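You operate a simulated robot arm through the tools that you are given. There is no shell and no other tool.

You run a simulated robot arm. Do the job below in one go: nothing can be reset, and whatever is moved stays where it is left.

## Task
Blow all the swarf off the valve plate.
Fine: open the nozzle valve, keep the jet off your hands, stand the yellow nozzle back in its cup and shut the valve. Set down upright: yellow nozzle.

It is judged by the outcome, as a careful person would: the job done as asked, and still so three seconds after it is handed in. It fails if anything else is knocked over, pushed out of place, dropped, spilled or broken.

## Robot
A 6-joint arm with a two-finger gripper, fixed in place. Base frame: the origin is on the floor under the middle of its stand, x ahead of it, y to its left, z up. Units: m, degrees, N and s.
It reaches about 1.572 m from its shoulder. Its first joint turns from -166.0 to 166.0 degrees. Payload 2.45 kg.
The tool frame sits at the grasp point between the pads (the TCP): z along the fingers, y along the line on which they close. The tips reach 0.02 m beyond it. The gripper opens to 0.14 m; its body begins 0.168 m behind the TCP.
Orientation is that of the tool frame in the base frame, as a unit quaternion [x, y, z, w]. With the fingers straight down and closing along the base's y, the tool's x points along the base's -x, its y along +y and its z along -z.

## Interface
- The arm moves only by the tool servo_tool. Its argument "commands" is a list of rows, each a list of 7 numbers: the opening, from 0 (shut) to 1 (fully open), then the shift along the base's x, y, z in m, then the turn, a rotation vector about the base's x, y, z in degrees. In form: [[gripper, x, y, z, wx, wy, wz], ...]. A call has 1 to 20 rows; each row shifts and turns the commanded pose from where the row before left it. A row lasts 0.2 s, in which the tool goes at most 0.05 m and 8.6 degrees; a call with a longer step from one row to the next is refused whole, and so is a gripper value outside its range. A pose out of reach is approached as far as the arm can. The call stops where the force on the tool passes 40 N (or 10 N more than at its start, if that is more) or the arm is blocked; 0.2 s more then pass. The fingers move at their own pace (about 0.045 m/s each) and stop on an object; they squeeze with about 26 N. The grip force told is the motor's: it shows also when the fingers shut on nothing. Time passes only in rows, and 0.2 s behind the last, so rows that do not move let the fingers close. The reply holds the time, the measured pose of the TCP, the force on the tool along the base axes, the opening and the grip force, in the units named above and with some noise, with the torque about the TCP (base axes, N m) and any sound that the robot's microphone picked up, and new pictures: "pictures" is both (left out), scene, wrist or none.
- Cameras (640 x 400 px; columns grow to the right, rows downward): "scene" is fixed at [0.3989, 0.6689, 1.7466]; the picture's right is [-0.48, -0.88, 0.00], its down [-0.70, 0.38, -0.61] and it looks along [0.53, -0.29, -0.79] (base axes); focal length 360 px, centre (320, 200). "wrist" rides on the gripper at [0.078, 0.011, -0.209] in the tool frame; the picture's right is [-0.14, 0.99, 0.00], its down [-0.92, -0.13, -0.37] and it looks along [-0.36, -0.05, 0.93] (tool axes); focal length 280 px, centre (320, 200). There is no depth. A picture from a camera that has moved, and an enlarged one, comes with that camera's place and axes in the base frame and with its lens. The place of the scene camera against the robot may be out by one fixed shift of up to 0.025 m in any direction.
- enlarge(camera, box): a new picture of the part [left, top, right, bottom] of that camera's present view, enlarged. The clock stands still meanwhile.
- finish_job(): hands the job in; it is judged then, once.

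Nothing tells you positions but the pictures and the camera data. Unless the task says otherwise, let go and move clear before handing in.

The tools are called by a JSON object that holds its "method" and its "body". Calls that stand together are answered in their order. servo_tool: Moves the arm, as the interface text tells. Its arguments: {"type":"object","properties":{"commands":{"type":"array","items":{"type":"array","items":{"type":"number"}}},"pictures":{"type":"string","enum":["both","scene","wrist","none"]}},"required":["commands"]} The other tools are called the same way: enlarge (camera, box) takes an enlarged picture of a part of a camera's view; finish_job () hands the job in.

At the start:

```text
t: 0.0
eef_pos: [0.5723, 0.4044, 1.3059]
tool_rot: [0.0, 1.0, 0.0, 0.0]
contact_force: [0.3, 0.2, -0.7]
torque: [0.0, -0.02, 0.03]
width: 0.1401
grip_force: 0.1
```

scene: 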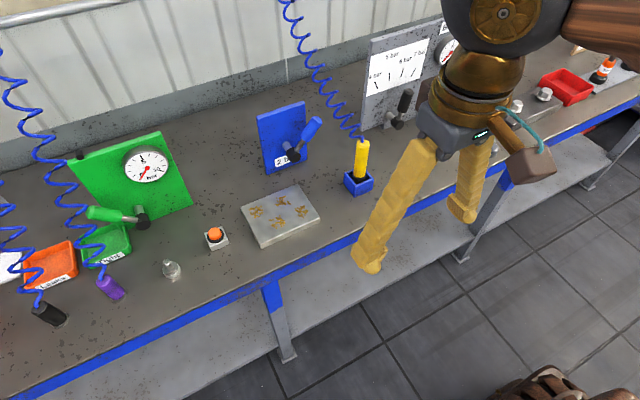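
wrist: 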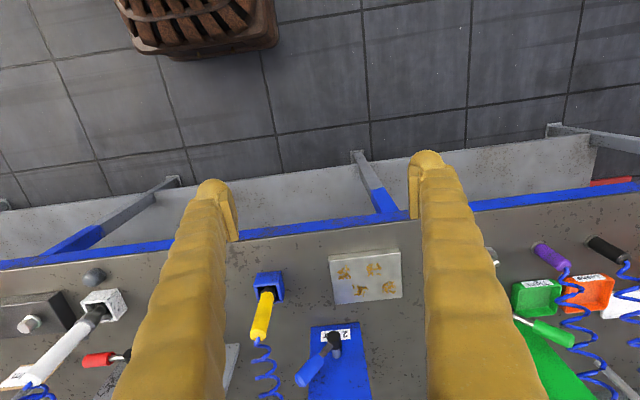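

I see a bench with a light valve plate with swarf on it, a yellow nozzle standing in a blue cup, a blue panel with a blue-handled valve, plus other stations. I will take enlarged pictures first to see the details.

{"method": "enlarge", "body": {"camera": "scene", "box": [220, 80, 400, 260]}}

{"method": "enlarge", "body": {"camera": "wrist", "box": [220, 220, 440, 400]}}

{"method": "enlarge", "body": {"camera": "scene", "box": [0, 120, 240, 340]}}

{"method": "enlarge", "body": {"camera": "scene", "box": [340, 0, 640, 200]}}

```text
2.22 times, centred on (310, 170) of scene
camera zoom: at [0.3989, 0.6689, 1.7466], right [-0.48, -0.88, 0.0], down [-0.7, 0.38, -0.61], along [0.53, -0.29, -0.79], focal length 800 px, centre (342, 267)
```

zoom: 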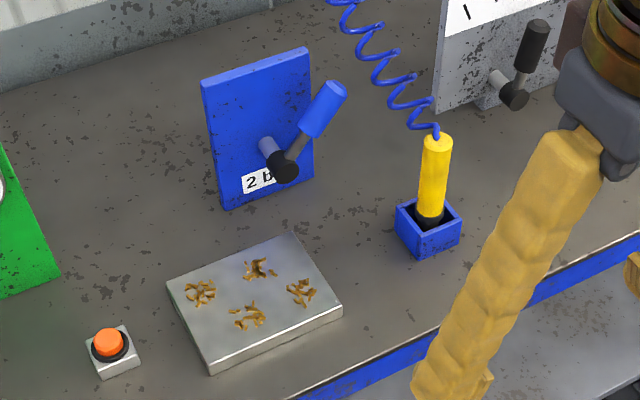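

```text
2.22 times, centred on (330, 310) of wrist
camera zoom: at [0.4942, 0.4145, 1.5158], right [0.14, 0.99, 0.0], down [0.92, -0.13, 0.37], along [0.36, -0.05, -0.93], focal length 623 px, centre (298, -44)
```

zoom: 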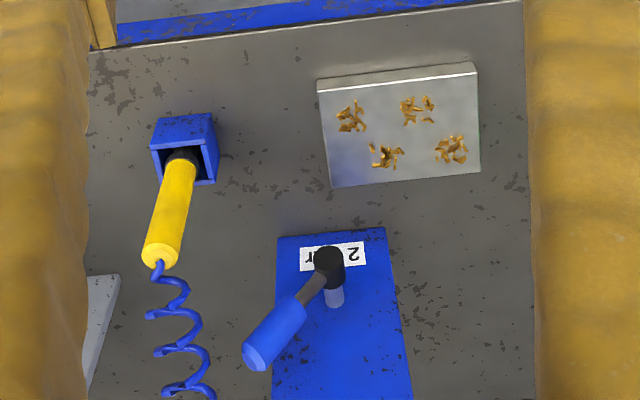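

```text
1.82 times, centred on (120, 230) of scene
camera zoom: at [0.3989, 0.6689, 1.7466], right [-0.48, -0.88, 0.0], down [-0.7, 0.38, -0.61], along [0.53, -0.29, -0.79], focal length 655 px, centre (684, 146)
```

zoom: 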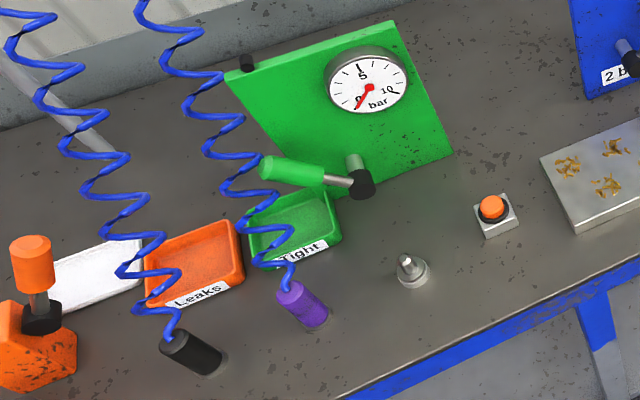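

```text
2.00 times, centred on (490, 100) of scene
camera zoom: at [0.3989, 0.6689, 1.7466], right [-0.48, -0.88, 0.0], down [-0.7, 0.38, -0.61], along [0.53, -0.29, -0.79], focal length 720 px, centre (-20, 400)
```

zoom: 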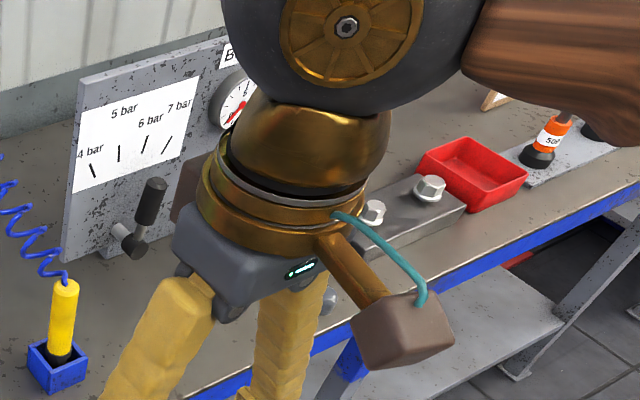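

The plate seems to lie at about x 0.93–1.08, y 0.38–0.57, top near z 0.86. The nozzle top is near (1.01, 0.19, 1.02), and the blue lever goes from a hub near (1.12, 0.36, 0.945) up toward -y. I'll tilt the wrist camera toward the blue panel for a better look before touching anything.

{"method": "servo_tool", "body": {"commands": [[1, 0, 0, 0, 0, -8, 0], [1, 0, 0, 0, 0, -8, 0], [1, 0, 0, 0, 0, -8, 0], [1, 0, 0, 0, 0, -8, 0], [1, 0, 0, 0, 0, -8, 0]]}}

{"method": "enlarge", "body": {"camera": "wrist", "box": [0, 200, 320, 400]}}

```text
t: 1.2
eef_pos: [0.5726, 0.4047, 1.3069]
tool_rot: [-0.001, 0.939, 0.0, 0.343]
contact_force: [-0.5, 0.3, 0.1]
torque: [0.03, 0.03, -0.03]
width: 0.1399
grip_force: 0.1
camera wrist: at [0.3779, 0.4148, 1.4162], right [0.1, 0.99, 0.09], down [0.47, -0.13, 0.87], along [0.88, -0.05, -0.48], focal length 280 px, centre (320, 200)
```

scene: 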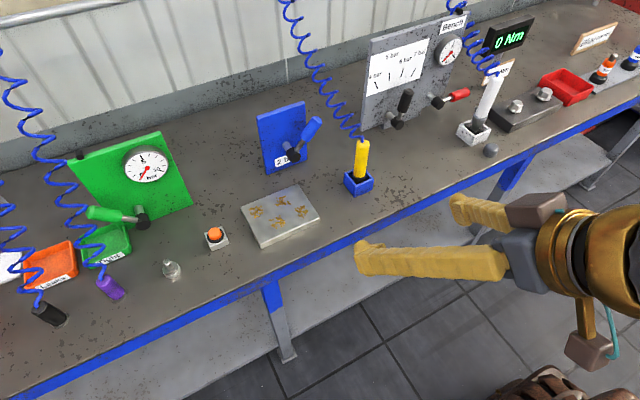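
wrist: 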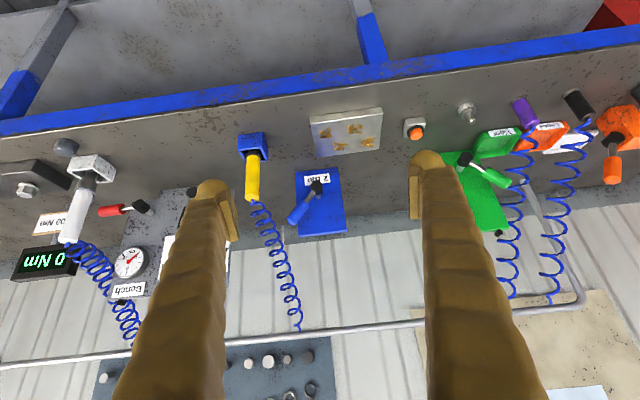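

```text
2.00 times, centred on (160, 300) of wrist
camera zoom: at [0.3779, 0.4148, 1.4162], right [0.1, 0.99, 0.09], down [0.47, -0.13, 0.87], along [0.88, -0.05, -0.48], focal length 561 px, centre (640, 0)
```

zoom: 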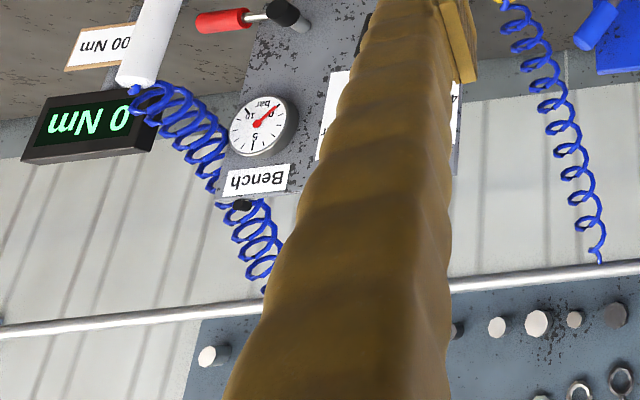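

The wrist view (upside down) shows a "Bench" gauge panel with a red lever and a grey lever beside the nozzle, and the blue "2 bar" panel. I'll enlarge to read the details.

{"method": "enlarge", "body": {"camera": "wrist", "box": [90, 180, 200, 300]}}

{"method": "enlarge", "body": {"camera": "wrist", "box": [230, 100, 390, 240]}}

{"method": "enlarge", "body": {"camera": "scene", "box": [340, 0, 540, 150]}}

{"method": "enlarge", "body": {"camera": "scene", "box": [240, 90, 340, 190]}}

```text
3.33 times, centred on (145, 240) of wrist
camera zoom: at [0.3779, 0.4148, 1.4162], right [0.1, 0.99, 0.09], down [0.47, -0.13, 0.87], along [0.88, -0.05, -0.48], focal length 935 px, centre (903, 67)
```

zoom: 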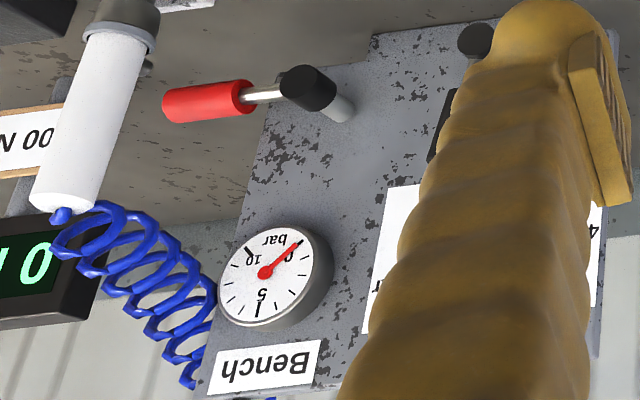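

```text
2.86 times, centred on (310, 170) of wrist
camera zoom: at [0.3779, 0.4148, 1.4162], right [0.1, 0.99, 0.09], down [0.47, -0.13, 0.87], along [0.88, -0.05, -0.48], focal length 801 px, centre (349, 286)
```

zoom: 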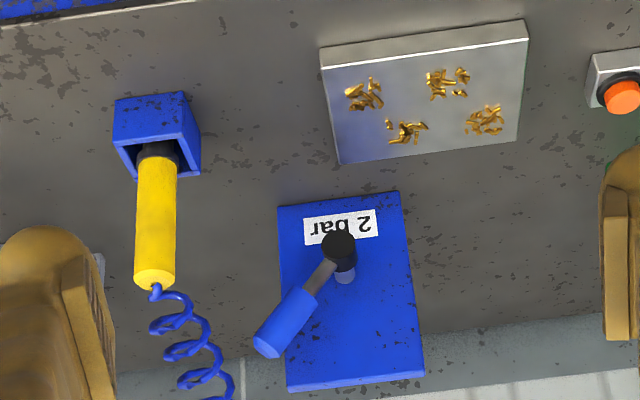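

```text
2.67 times, centred on (440, 75) of scene
camera zoom: at [0.3989, 0.6689, 1.7466], right [-0.48, -0.88, 0.0], down [-0.7, 0.38, -0.61], along [0.53, -0.29, -0.79], focal length 960 px, centre (0, 533)
```

zoom: 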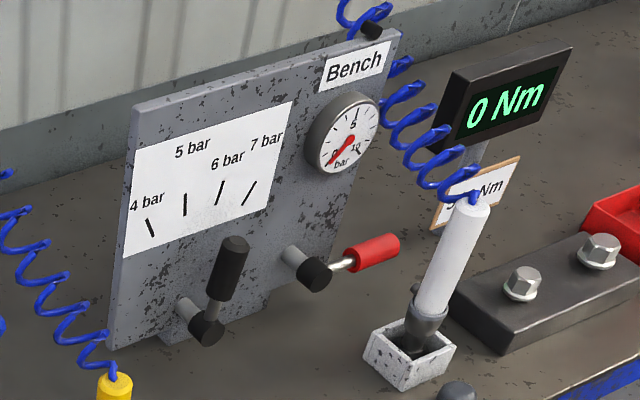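

```text
4.00 times, centred on (290, 140) of scene
camera zoom: at [0.3989, 0.6689, 1.7466], right [-0.48, -0.88, 0.0], down [-0.7, 0.38, -0.61], along [0.53, -0.29, -0.79], focal length 1440 px, centre (440, 440)
```

zoom: 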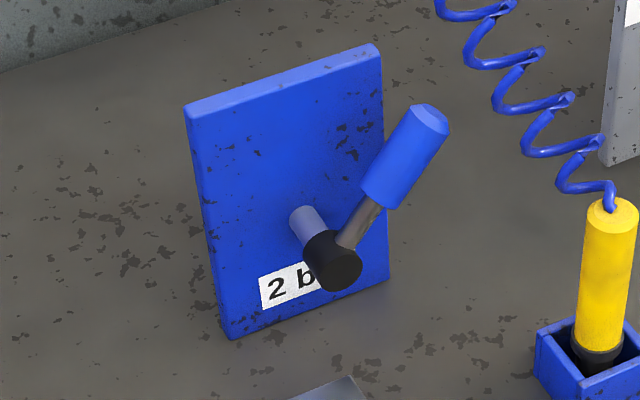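

Blue panel with label "2 bar" and its lever is the nozzle valve. Scene and wrist triangulations differ by a few cm, so I'll slide the wrist camera sideways to get a clean stereo baseline.

{"method": "servo_tool", "body": {"commands": [[1, 0, -0.05, 0, 0, 0, 0], [1, 0, -0.05, 0, 0, 0, 0], [1, 0, -0.05, 0, 0, 0, 0], [1, 0, -0.05, 0, 0, 0, 0], [1, 0, -0.05, 0, 0, 0, 0], [1, 0, -0.05, 0, 0, 0, 0], [1, 0, 0, 0, 0, 0, 0]]}}

{"method": "enlarge", "body": {"camera": "wrist", "box": [330, 100, 490, 240]}}

```text
t: 2.8
eef_pos: [0.5714, 0.1053, 1.3068]
tool_rot: [0.0, 0.94, 0.0, 0.342]
contact_force: [0.1, -0.5, -0.2]
torque: [0.0, 0.01, 0.0]
width: 0.1399
grip_force: 0.1
camera wrist: at [0.3769, 0.1154, 1.4166], right [0.1, 0.99, 0.09], down [0.47, -0.13, 0.87], along [0.88, -0.05, -0.48], focal length 280 px, centre (320, 200)
```

scene: 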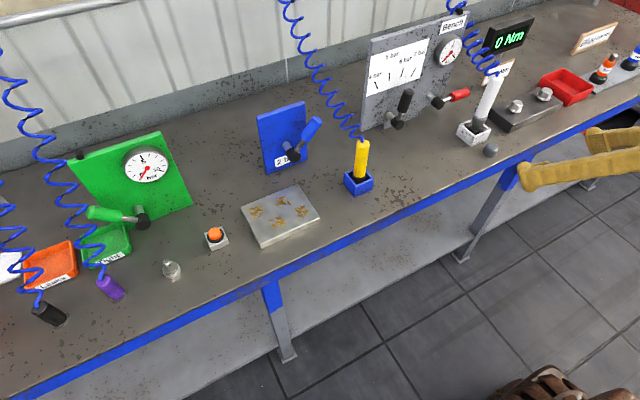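
wrist: 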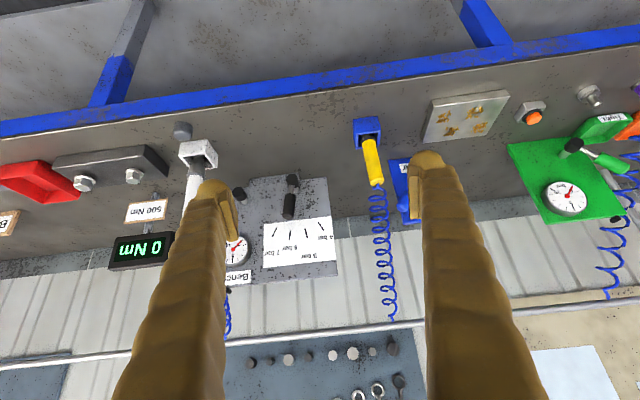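

```text
2.86 times, centred on (410, 170) of wrist
camera zoom: at [0.3769, 0.1154, 1.4166], right [0.1, 0.99, 0.09], down [0.47, -0.13, 0.87], along [0.88, -0.05, -0.48], focal length 801 px, centre (63, 286)
```

zoom: 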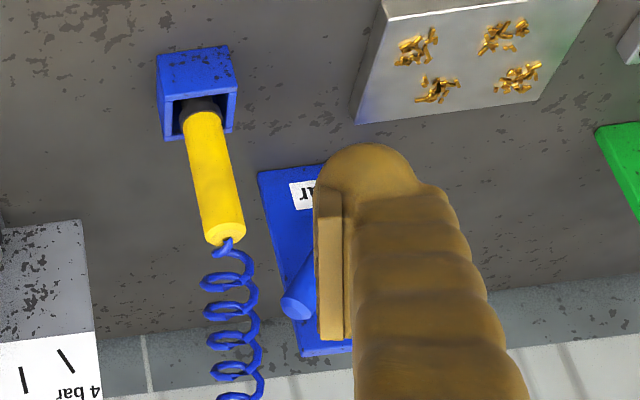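

Stereo from pure sideways motion gives better values: bench top z≈0.90, nozzle axis at (0.948, 0.220) with top at z≈1.076, plate x 0.90–1.03, y 0.38–0.56, top z≈0.918, lever hub ≈(1.06, 0.371, 0.997) with its end at (1.067, 0.292, 1.094). Next I turn the gripper horizontal, roll it to match the lever's slope, narrow it, and stop in front of the valve.

{"method": "servo_tool", "body": {"commands": [[0.4, 0.0229, 0.0219, -0.0153, 0, -5, 0], [0.4, 0.0229, 0.0219, -0.0153, 0, -5, 0], [0.4, 0.0229, 0.0219, -0.0153, 0, -5, 0], [0.4, 0.0229, 0.0219, -0.0153, 0, -5, 0], [0.4, 0.0229, 0.0219, -0.0153, 0, -5, 0], [0.4, 0.0229, 0.0219, -0.0153, 0, -5, 0], [0.4, 0.0229, 0.0219, -0.0153, 0, -5, 0], [0.4, 0.0229, 0.0219, -0.0153, 0, -5, 0], [0.4, 0.0229, 0.0219, -0.0153, 0, -5, 0], [0.4, 0.0229, 0.0219, -0.0153, 0, -5, 0], [0.4, 0, 0, -0.02, 7.8, 0, 0], [0.4, 0, 0, -0.02, 7.8, 0, 0], [0.4, 0, 0, -0.02, 7.8, 0, 0], [0.4, 0, 0, -0.02, 7.8, 0, 0], [0.4, 0, 0, -0.02, 7.8, 0, 0], [0.4, 0, 0, 0, 0, 0, 0]]}}

```text
t: 6.2
eef_pos: [0.8044, 0.4077, 1.2162]
tool_rot: [0.234, 0.712, 0.158, 0.643]
contact_force: [-0.5, 0.0, 0.0]
torque: [0.01, 0.0, 0.0]
width: 0.0559
grip_force: 0.0
out of reach, approached as far as the arm can: row 12, 13, 14, 15
camera wrist: at [0.5939, 0.4746, 1.1822], right [0.14, 0.76, 0.64], down [-0.32, -0.57, 0.75], along [0.94, -0.31, 0.17], focal length 280 px, centre (320, 200)
```

scene: 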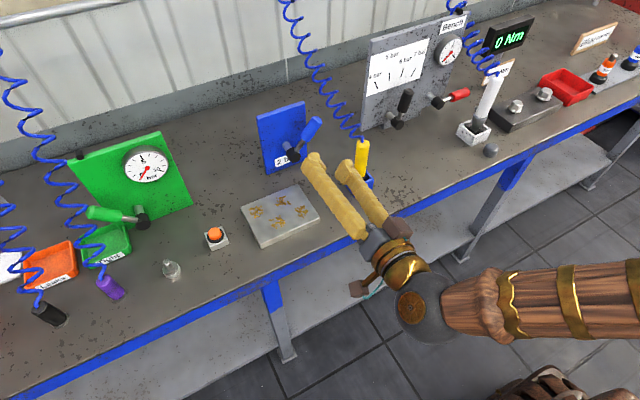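
wrist: 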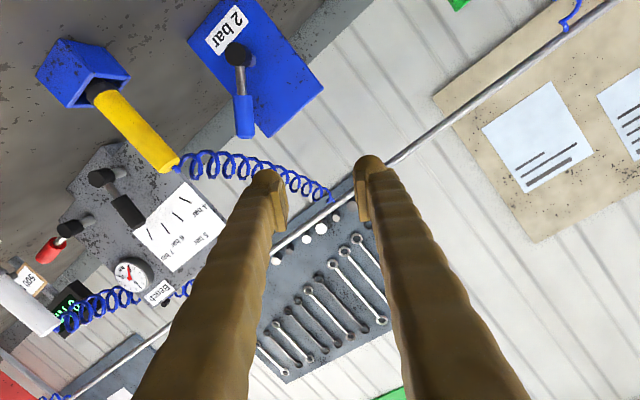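

Those poses were reported out of reach (the wrist is probably folded too close to the base), so the arm stopped short at (0.80, 0.41, 1.22). I'll move a little forward, where the arm is less folded, and check the pose it takes.

{"method": "servo_tool", "body": {"commands": [[0.4, 0.03, 0, 0, 0, 0, 0], [0.4, 0.03, 0, 0, 0, 0, 0], [0.4, 0, 0, 0, 0, 0, 0]]}}

```text
t: 7.0
eef_pos: [0.8641, 0.407, 1.2161]
tool_rot: [0.234, 0.712, 0.157, 0.643]
contact_force: [-0.2, 0.4, 0.4]
torque: [-0.02, 0.0, -0.01]
width: 0.0558
grip_force: 0.0
camera wrist: at [0.6537, 0.4746, 1.1817], right [0.14, 0.76, 0.64], down [-0.32, -0.57, 0.75], along [0.94, -0.31, 0.17], focal length 280 px, centre (320, 200)
```

scene: 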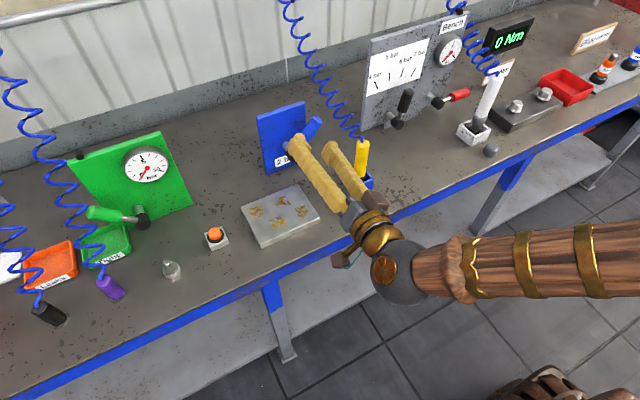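
wrist: 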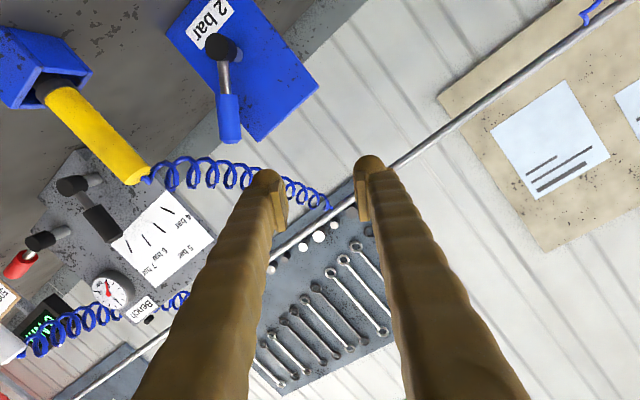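

The commanded pose was re-based to where the arm actually is, and forward motion works. I keep this orientation (nearly horizontal, roll ≈32°, close to the lever's slope) and go to a point in front of the lever.

{"method": "servo_tool", "body": {"commands": [[0.4, 0.009, -0.014, -0.029, 0, 0, 0], [0.4, 0.009, -0.014, -0.029, 0, 0, 0], [0.4, 0.009, -0.014, -0.029, 0, 0, 0], [0.4, 0.009, -0.014, -0.029, 0, 0, 0], [0.4, 0, 0, 0, 0, 0, 0]]}}

```text
t: 8.2
eef_pos: [0.9107, 0.3943, 1.1781]
tool_rot: [0.235, 0.72, 0.139, 0.638]
contact_force: [-0.9, 0.4, 0.2]
torque: [-0.02, 0.01, 0.0]
width: 0.056
grip_force: 0.1
out of reach, approached as far as the arm can: row 1, 2, 3, 4
camera wrist: at [0.7003, 0.4647, 1.1491], right [0.17, 0.77, 0.61], down [-0.31, -0.55, 0.77], along [0.94, -0.32, 0.15], focal length 280 px, centre (320, 200)
```

scene: 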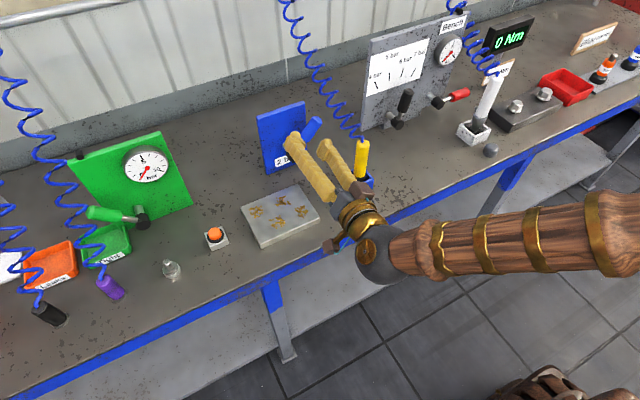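
wrist: 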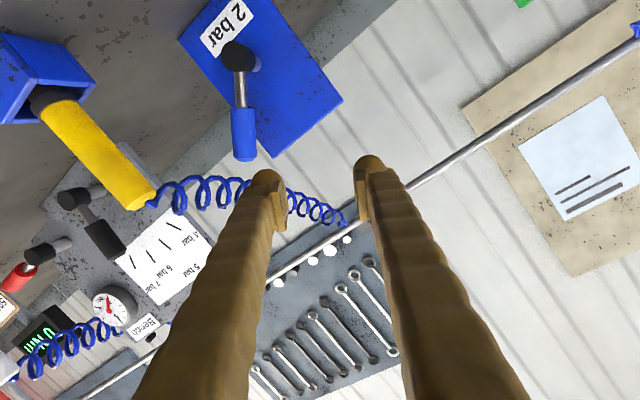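

Lowering with the hand almost level hits a wrist limit, so I tilt the fingers about 20° more downward and then descend in front of the lever.

{"method": "servo_tool", "body": {"commands": [[0.4, 0, 0, 0, 0, 7, 0], [0.4, 0, 0, 0, 0, 7, 0], [0.4, 0, 0, 0, 0, 7, 0], [0.4, 0, -0.02, -0.025, 0, 0, 0], [0.4, 0, -0.02, -0.025, 0, 0, 0], [0.4, 0, 0, 0, 0, 0, 0]]}}

```text
t: 9.6
eef_pos: [0.9112, 0.353, 1.1276]
tool_rot: [0.258, 0.818, 0.113, 0.502]
contact_force: [-0.3, -1.7, -0.2]
torque: [-0.03, -0.02, -0.03]
width: 0.0559
grip_force: 0.0
camera wrist: at [0.7027, 0.421, 1.1719], right [0.36, 0.76, 0.54], down [-0.03, -0.57, 0.82], along [0.93, -0.31, -0.18], focal length 280 px, centre (320, 200)
```

scene: 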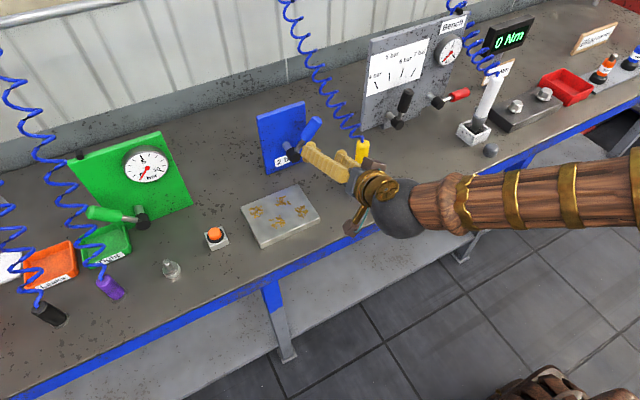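
wrist: 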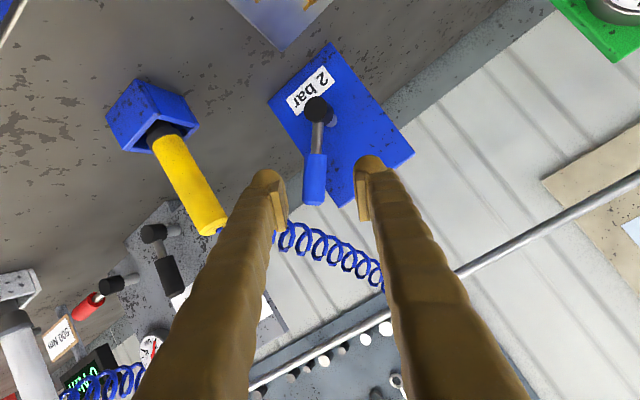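

The lever handle now lies between the fingers in the wrist view and matches my predicted position to within a few pixels. I advance along the finger direction so the handle sits between the pads, passing about 3 cm clear of the nozzle.

{"method": "servo_tool", "body": {"commands": [[0.4, 0.024, -0.0053, -0.0115, 0, 0, 0], [0.4, 0.024, -0.0053, -0.0115, 0, 0, 0], [0.4, 0.024, -0.0053, -0.0115, 0, 0, 0], [0.4, 0.024, -0.0053, -0.0115, 0, 0, 0], [0.4, 0.024, -0.0053, -0.0115, 0, 0, 0], [0.4, 0.022, -0.0053, -0.011, 0, 0, 0], [0.4, 0, 0, 0, 0, 0, 0]]}}

```text
t: 11.2
eef_pos: [1.0543, 0.3215, 1.0605]
tool_rot: [0.259, 0.817, 0.112, 0.503]
contact_force: [-0.3, -0.3, 0.7]
torque: [0.0, 0.03, -0.02]
width: 0.0561
grip_force: 0.0
camera wrist: at [0.8451, 0.3891, 1.1038], right [0.36, 0.76, 0.54], down [-0.03, -0.57, 0.82], along [0.93, -0.31, -0.18], focal length 280 px, centre (320, 200)
```

scene: 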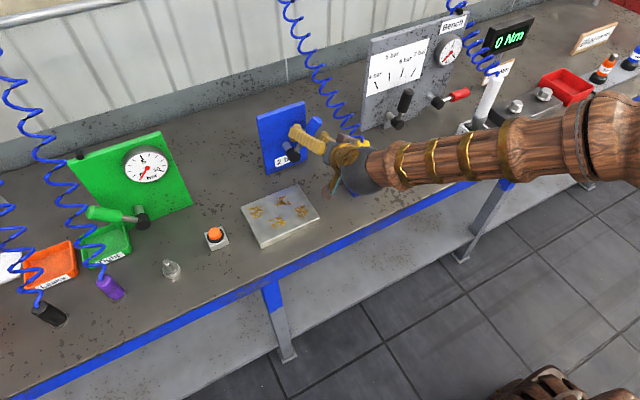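
wrist: 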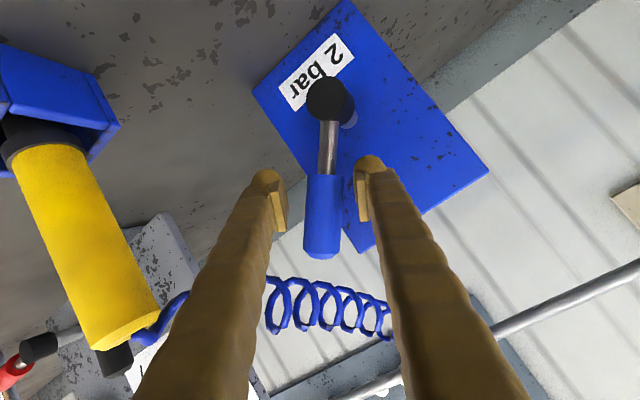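

The handle sits between the fingers. I now swing the lever gently over the top toward +y, following the arc about the hub, and listen for air.

{"method": "servo_tool", "body": {"commands": [[0.4, 0, 0.0082, 0.0056, -6.16, 0.52, 3.3], [0.4, 0, 0.0087, 0.0045, -6.16, 0.52, 3.3], [0.4, 0, 0.0092, 0.0034, -6.16, 0.52, 3.3], [0.4, 0, 0, 0, 0, 0, 0]]}}

```text
t: 12.2
eef_pos: [1.0545, 0.3486, 1.0736]
tool_rot: [0.104, 0.851, 0.02, 0.514]
contact_force: [-3.1, -1.5, 0.0]
torque: [0.01, -0.03, -0.06]
width: 0.0576
grip_force: 1.0
camera wrist: at [0.8366, 0.3905, 1.1055], right [0.22, 0.94, 0.26], down [0.07, -0.28, 0.96], along [0.97, -0.19, -0.12], focal length 280 px, centre (320, 200)
```

scene: 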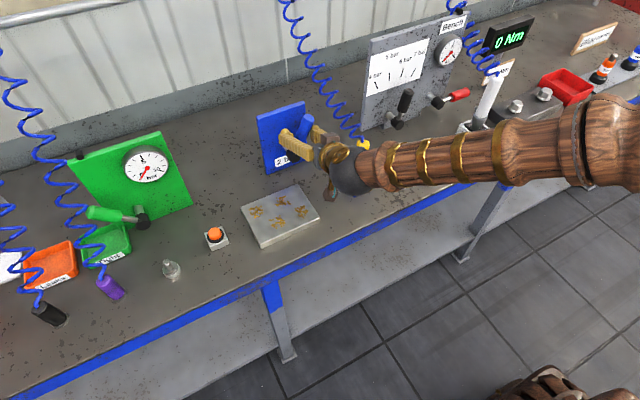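
wrist: 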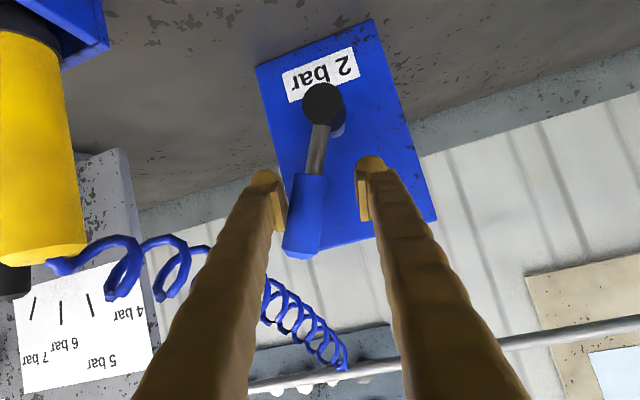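

The lever has come to rest against the lower finger and its motion is starting. I continue along the arc.

{"method": "servo_tool", "body": {"commands": [[0.4, 0, 0.0096, 0.0023, -6.16, 0.52, 3.3], [0.4, 0, 0.0097, 0.0011, -6.16, 0.52, 3.3], [0.4, 0, 0.0099, -0.0001, -6.16, 0.52, 3.3], [0.4, 0, 0.0097, -0.0013, -6.16, 0.52, 3.3], [0.4, 0, 0, 0, 0, 0, 0]]}}

```text
t: 13.4
eef_pos: [1.0534, 0.3865, 1.0762]
tool_rot: [-0.105, 0.85, -0.106, 0.505]
contact_force: [0.4, -2.0, 2.7]
torque: [-0.04, -0.02, -0.03]
width: 0.0573
grip_force: 0.7
camera wrist: at [0.8323, 0.3915, 1.1065], right [-0.01, 0.99, -0.17], down [0.12, 0.17, 0.98], along [0.99, -0.01, -0.12], focal length 280 px, centre (320, 200)
```

scene: 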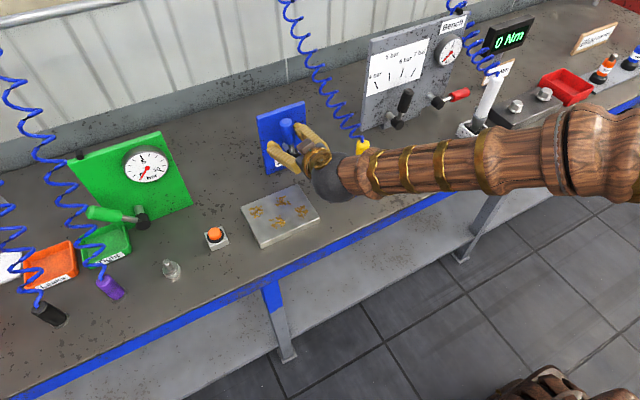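
wrist: 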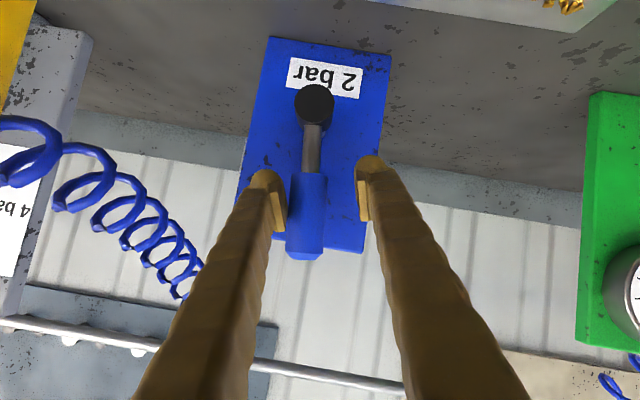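

The lever is now about vertical, moving freely with little force, and no air sound yet. I carry on toward +y.

{"method": "servo_tool", "body": {"commands": [[0.4, 0, 0.0095, -0.0025, -6.16, 0.52, 3.3], [0.4, 0, 0.0091, -0.0036, -6.16, 0.52, 3.3], [0.4, 0, 0.0087, -0.0047, -6.16, 0.52, 3.3], [0.4, 0, 0.008, -0.0057, -6.16, 0.52, 3.3], [0.4, 0, 0, 0, 0, 0, 0]]}}

```text
t: 13.9
eef_pos: [1.0529, 0.3973, 1.0713]
tool_rot: [-0.181, 0.839, -0.153, 0.49]
contact_force: [-8.2, -19.4, 9.0]
torque: [0.26, -0.27, -0.54]
width: 0.0691
grip_force: 10.1
stopped in row 2: the force on the tool passed its limit at 49 N (the readings are from after the stop); the commanded pose is now the measured one
camera wrist: at [0.8326, 0.3881, 1.1045], right [-0.09, 0.94, -0.32], down [0.11, 0.33, 0.94], along [0.99, 0.05, -0.14], focal length 280 px, centre (320, 200)
```

scene: 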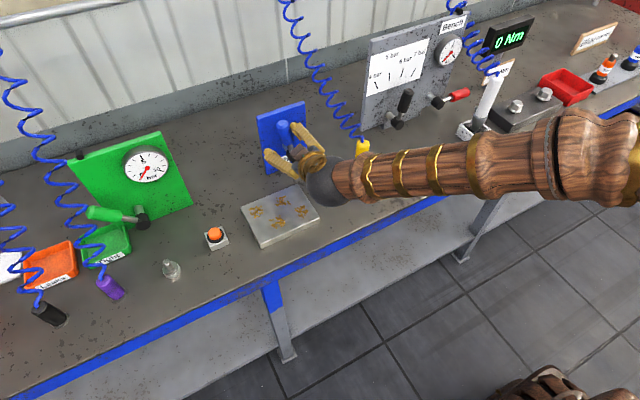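
wrist: 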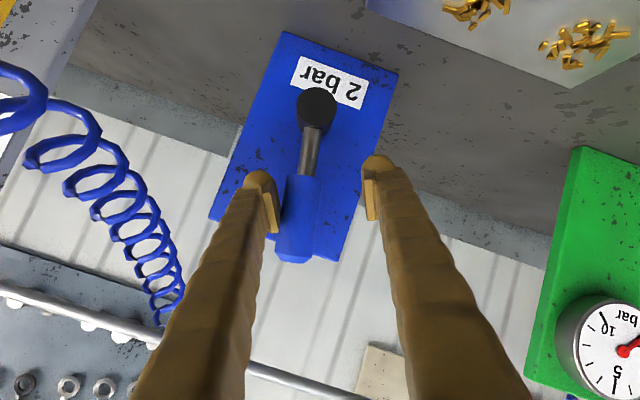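

The lever met a firm stop near vertical (49 N); no sound was reported. I'll look closely at the lever and nozzle to see whether air is now flowing.

{"method": "enlarge", "body": {"camera": "scene", "box": [240, 90, 380, 210]}}

{"method": "enlarge", "body": {"camera": "wrist", "box": [200, 20, 420, 280]}}

{"method": "servo_tool", "body": {"commands": [[0.42, 0, 0, 0, 0, 0, 0], [0.42, 0, 0, 0, 0, 0, 0], [0.42, 0, 0, 0, 0, 0, 0]], "pictures": "both"}}

```text
3.33 times, centred on (310, 150) of scene
camera zoom: at [0.3989, 0.6689, 1.7466], right [-0.48, -0.88, 0.0], down [-0.7, 0.38, -0.61], along [0.53, -0.29, -0.79], focal length 1200 px, centre (353, 367)
```

zoom: 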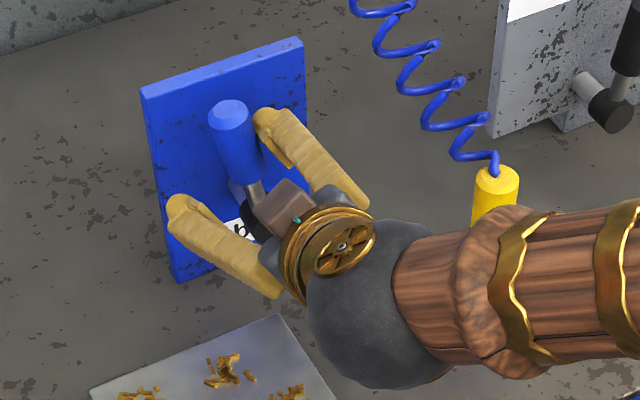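

```text
1.54 times, centred on (310, 150) of wrist
camera zoom: at [0.8326, 0.3881, 1.1045], right [-0.09, 0.94, -0.32], down [0.11, 0.33, 0.94], along [0.99, 0.05, -0.14], focal length 431 px, centre (335, 277)
```

zoom: 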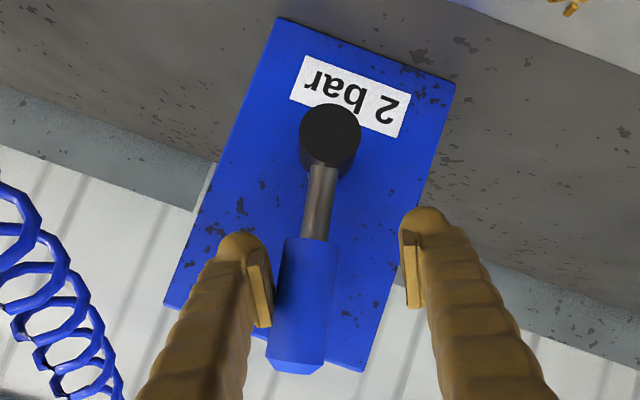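

```text
t: 14.8
eef_pos: [1.0541, 0.3986, 1.0693]
tool_rot: [-0.181, 0.839, -0.153, 0.49]
contact_force: [-2.7, -19.6, 8.4]
torque: [0.32, -0.19, -0.4]
width: 0.0724
grip_force: 10.1
camera wrist: at [0.8325, 0.3889, 1.1039], right [-0.09, 0.94, -0.32], down [0.11, 0.33, 0.94], along [0.99, 0.05, -0.14], focal length 280 px, centre (320, 200)
```

scene: 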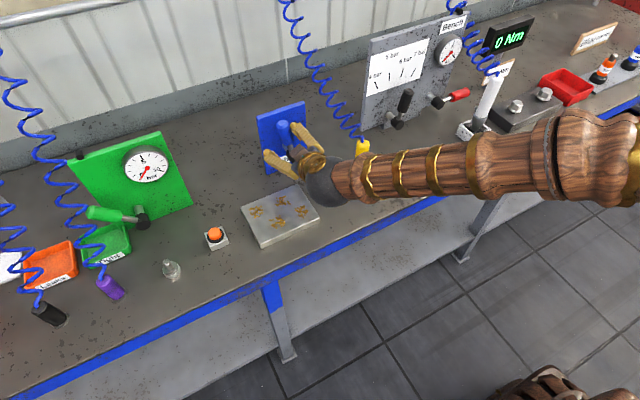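
wrist: 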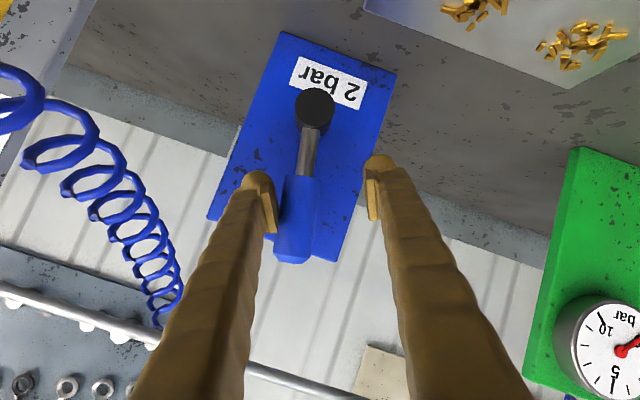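

The lever stops about 10° past vertical with the finger pressing on it. I'll ease off the pressure by moving back a little and listen whether anything changes.

{"method": "servo_tool", "body": {"commands": [[0.5, 0, -0.006, 0.003, 0, 0, 0], [0.5, 0, -0.006, 0.003, 0, 0, 0], [0.5, 0, 0, 0, 0, 0, 0], [0.5, 0, 0, 0, 0, 0, 0]]}}

```text
t: 15.8
eef_pos: [1.0528, 0.3866, 1.0761]
tool_rot: [-0.181, 0.838, -0.152, 0.491]
contact_force: [-0.5, -0.2, 0.2]
torque: [0.01, -0.01, -0.03]
width: 0.0701
grip_force: 0.1
camera wrist: at [0.8325, 0.3773, 1.1097], right [-0.09, 0.94, -0.32], down [0.11, 0.33, 0.94], along [0.99, 0.05, -0.14], focal length 280 px, centre (320, 200)
```

scene: 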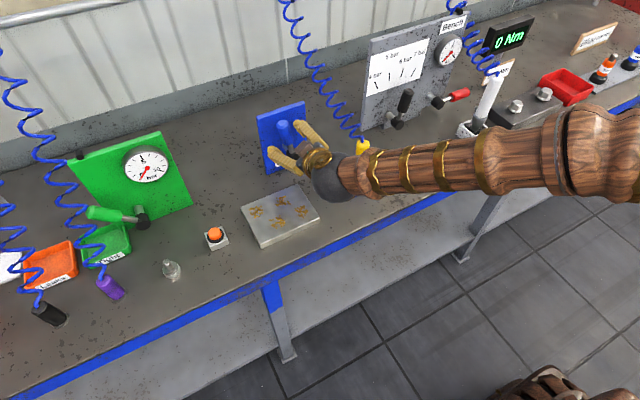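
wrist: 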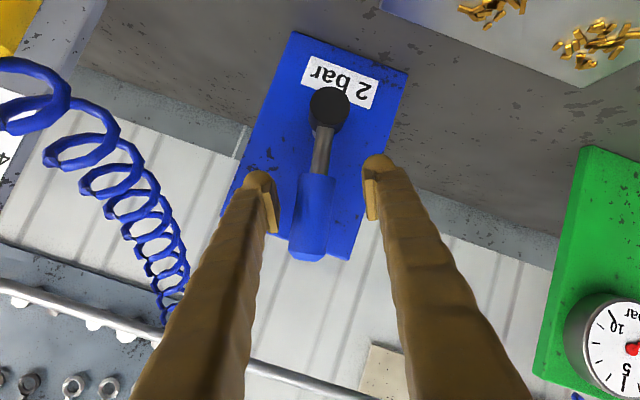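

The lever stays where it was left, about 11° past vertical, and there is still no sound of air, so this looks like a closed end stop rather than the open position. I'll straighten the roll and swing the lever back the other way with the other finger, listening as I go.

{"method": "servo_tool", "body": {"commands": [[0.45, 0, 0, 0, 6.14, -0.556, -3.31], [0.45, 0, 0, 0, 6.14, -0.556, -3.31], [0.45, 0, -0.0097, 0.0013, 6.14, -0.556, -3.31], [0.45, 0, -0.0098, 0.0001, 6.14, -0.556, -3.31], [0.45, 0, -0.0098, -0.0011, 6.14, -0.556, -3.31], [0.45, 0, -0.0096, -0.0022, 6.14, -0.556, -3.31], [0.45, 0, -0.0092, -0.0035, 6.14, -0.556, -3.31], [0.45, 0, -0.0088, -0.0045, 6.14, -0.556, -3.31], [0.45, 0, -0.0081, -0.0055, 6.14, -0.556, -3.31], [0.45, 0, 0, 0, 0, 0, 0]]}}

```text
t: 17.9
eef_pos: [1.0533, 0.3218, 1.0597]
tool_rot: [0.285, 0.809, 0.125, 0.499]
contact_force: [1.2, 0.9, 1.4]
torque: [-0.03, -0.02, -0.02]
width: 0.0641
grip_force: 0.8
camera wrist: at [0.8464, 0.393, 1.1057], right [0.38, 0.72, 0.58], down [-0.05, -0.61, 0.79], along [0.92, -0.33, -0.19], focal length 280 px, centre (320, 200)
```

scene: 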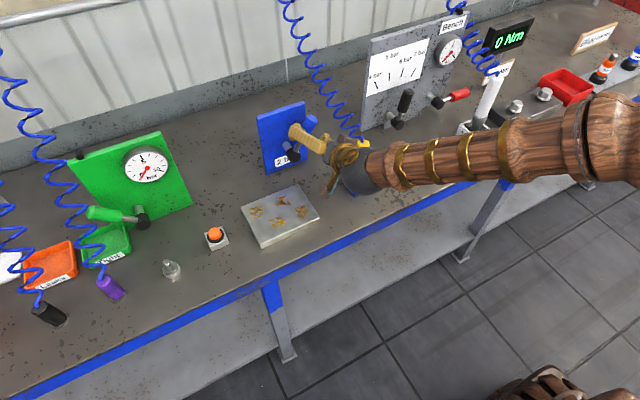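
wrist: 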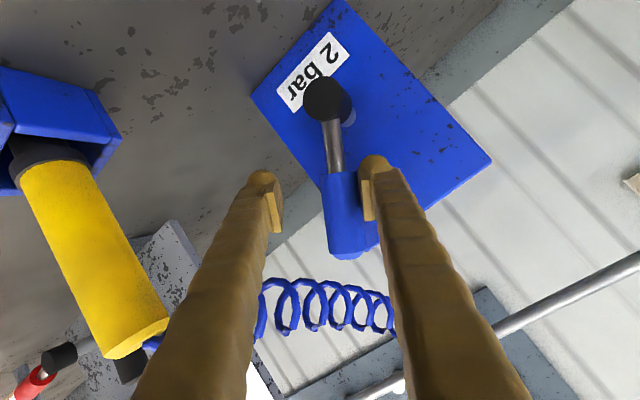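

The lever follows back freely. I go on past its starting angle in small steps, watching force and sound.

{"method": "servo_tool", "body": {"commands": [[0.45, 0, -0.0074, -0.0065, 6.14, -0.556, -3.31], [0.45, 0, -0.0066, -0.0073, 6.14, -0.556, -3.31], [0.45, 0, -0.0056, -0.0081, 6.14, -0.556, -3.31], [0.45, 0, 0, 0, 0, 0, 0]]}}

```text
t: 18.9
eef_pos: [1.063, 0.3086, 1.0559]
tool_rot: [0.432, 0.75, 0.201, 0.459]
contact_force: [-0.7, 4.4, 1.9]
torque: [-0.19, -0.09, 0.03]
width: 0.0651
grip_force: 1.6
out of reach, approached as far as the arm can: row 3
camera wrist: at [0.8716, 0.3991, 1.1277], right [0.48, 0.43, 0.76], down [-0.19, -0.8, 0.57], along [0.85, -0.42, -0.31], focal length 280 px, centre (320, 200)
```

scene: 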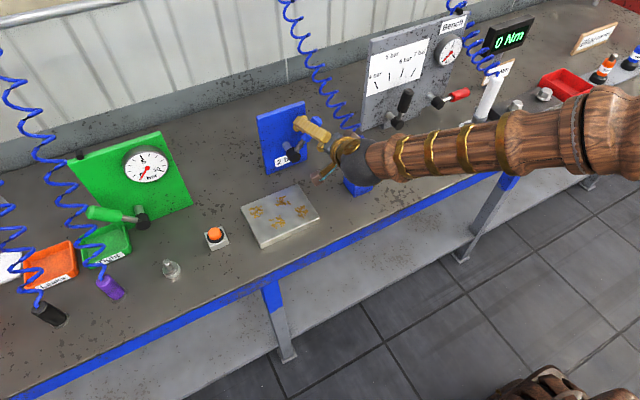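
wrist: 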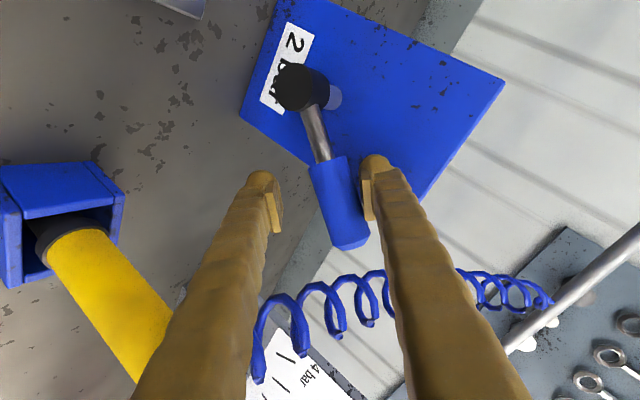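

The last joint has reached its roll limit and the lever is near its starting angle (about -43°), with a light 5 N reaction. I keep pushing along the arc without more roll to see whether it goes further this way.

{"method": "servo_tool", "body": {"commands": [[0.45, 0, -0.0052, -0.0061, 0, 0, 0], [0.45, 0, -0.0052, -0.0073, 0, 0, 0], [0.45, 0, -0.0043, -0.0079, 0, 0, 0], [0.45, 0, 0, 0, 0, 0, 0]]}}

```text
t: 19.9
eef_pos: [1.0625, 0.3094, 1.0562]
tool_rot: [0.43, 0.75, 0.2, 0.46]
contact_force: [2.6, 0.3, 1.4]
torque: [0.0, 0.02, 0.01]
width: 0.0647
grip_force: 1.5
out of reach, approached as far as the arm can: row 1, 2, 3
camera wrist: at [0.8715, 0.3993, 1.1278], right [0.48, 0.43, 0.76], down [-0.19, -0.8, 0.57], along [0.85, -0.42, -0.31], focal length 280 px, centre (320, 200)
```

scene: 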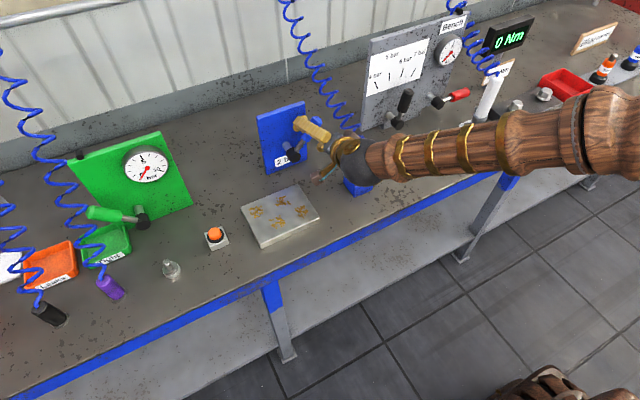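
wrist: 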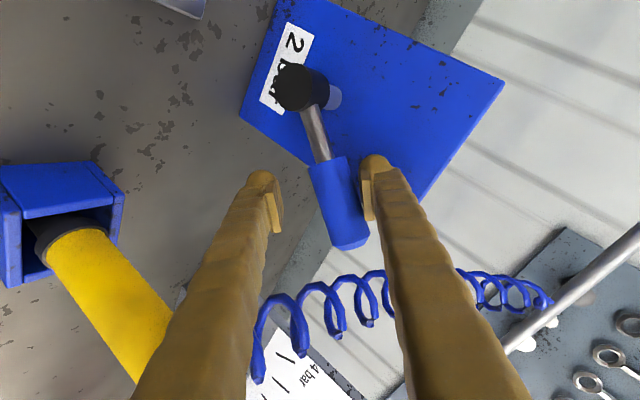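

The lever is back at its starting angle (~-39°), and it was the arm's own limit that stopped me, not the lever. I reduce the roll and narrow the gap, then test with the upper finger whether the lever will go further toward -y.

{"method": "servo_tool", "body": {"commands": [[0.45, -0.004, 0.003, 0.002, -6.03, 0.67, 3.47], [0.4, -0.004, 0, 0, -6.03, 0.67, 3.47], [0.33, 0, 0, 0, 0, 0, 0], [0.33, 0, -0.0015, -0.0045, 0, 0, 0], [0.33, 0, -0.0015, -0.0045, 0, 0, 0], [0.33, 0, -0.0025, -0.0035, 0, 0, 0], [0.33, 0, -0.0025, -0.0035, 0, 0, 0], [0.33, 0, 0, 0, 0, 0, 0]]}}

```text
t: 21.3
eef_pos: [1.0561, 0.3107, 1.0538]
tool_rot: [0.33, 0.791, 0.159, 0.49]
contact_force: [13.1, 16.8, 13.1]
torque: [0.09, -0.06, 0.04]
width: 0.0621
grip_force: 12.3
stopped in row 6: the force on the tool passed its limit at 43 N (the readings are from after the stop); the commanded pose is now the measured one
camera wrist: at [0.8527, 0.3865, 1.1055], right [0.4, 0.63, 0.66], down [-0.09, -0.69, 0.72], along [0.91, -0.35, -0.22], focal length 280 px, centre (320, 200)
```

scene: 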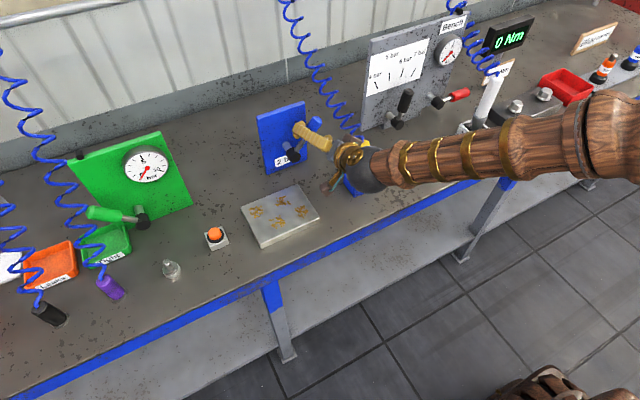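
wrist: 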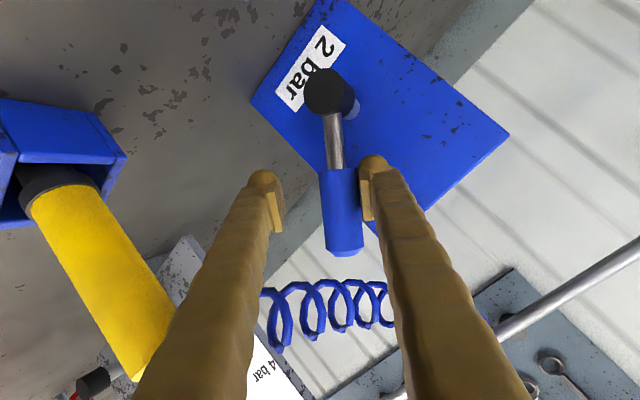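

The lever is hard against a stop at its starting angle (about -39°), so its whole travel is -39° to about +11°. The start must be shut and the +y end open, so I swing it back over to that end stop.

{"method": "servo_tool", "body": {"commands": [[0.4, 0, 0.0107, 0.0066, 0, 0, 0], [0.4, 0, 0.0081, 0.0056, -6.16, 0.5, 3.28], [0.4, 0, 0.0088, 0.0045, -6.16, 0.5, 3.28], [0.4, 0, 0.0092, 0.0035, -6.16, 0.5, 3.28], [0.4, 0, 0.0095, 0.0023, -6.16, 0.5, 3.28], [0.4, 0, 0.0098, 0.0011, -6.16, 0.5, 3.28], [0.4, 0, 0.0098, -0.0001, -6.16, 0.5, 3.28], [0.4, 0, 0.0098, -0.0013, -6.16, 0.5, 3.28], [0.4, 0, 0.006, -0.0014, 0, 0, 0], [0.4, 0, 0, 0, 0, 0, 0]]}}

```text
t: 23.5
eef_pos: [1.0566, 0.3907, 1.0712]
tool_rot: [-0.026, 0.857, -0.058, 0.512]
contact_force: [0.8, -0.8, 1.6]
torque: [-0.07, 0.0, 0.01]
width: 0.0573
grip_force: 1.0
camera wrist: at [0.835, 0.4087, 1.1007], right [0.08, 1.0, -0.01], down [0.11, 0.0, 0.99], along [0.99, -0.08, -0.11], focal length 280 px, centre (320, 200)
```

scene: 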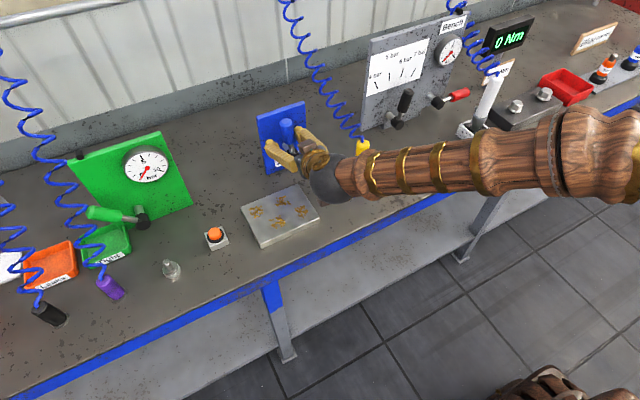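
wrist: 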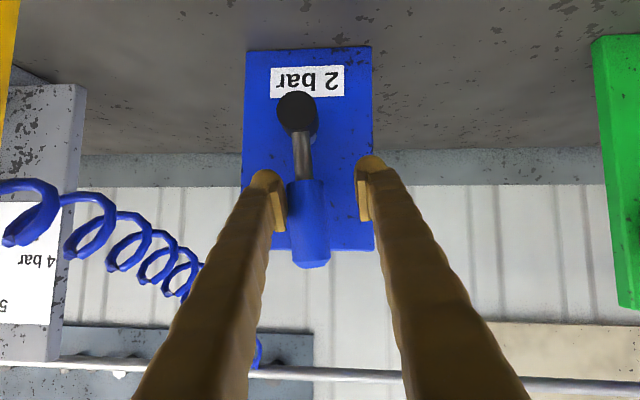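

The lever is now about 6° past vertical toward +y. I push the last few degrees gently up to the stop.

{"method": "servo_tool", "body": {"commands": [[0.4, 0, 0.003, -0.0005, 0, 0, 0], [0.4, 0, 0.003, -0.0005, 0, 0, 0], [0.4, 0, 0.002, -0.0005, 0, 0, 0], [0.4, 0, 0.002, -0.0005, 0, 0, 0], [0.4, 0, 0.002, -0.0005, 0, 0, 0], [0.4, 0, 0, 0, 0, 0, 0]], "pictures": "wrist"}}

```text
t: 24.9
eef_pos: [1.0559, 0.3998, 1.07]
tool_rot: [-0.026, 0.856, -0.059, 0.512]
contact_force: [4.7, -15.0, 10.6]
torque: [-0.19, -0.11, -0.07]
width: 0.0665
grip_force: 7.5
camera wrist: at [0.8354, 0.4202, 1.0986], right [0.08, 1.0, -0.01], down [0.11, 0.0, 0.99], along [0.99, -0.08, -0.11], focal length 280 px, centre (320, 200)
```

wrist: 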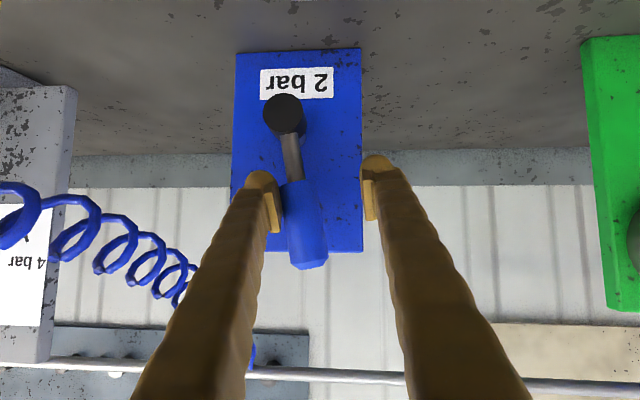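

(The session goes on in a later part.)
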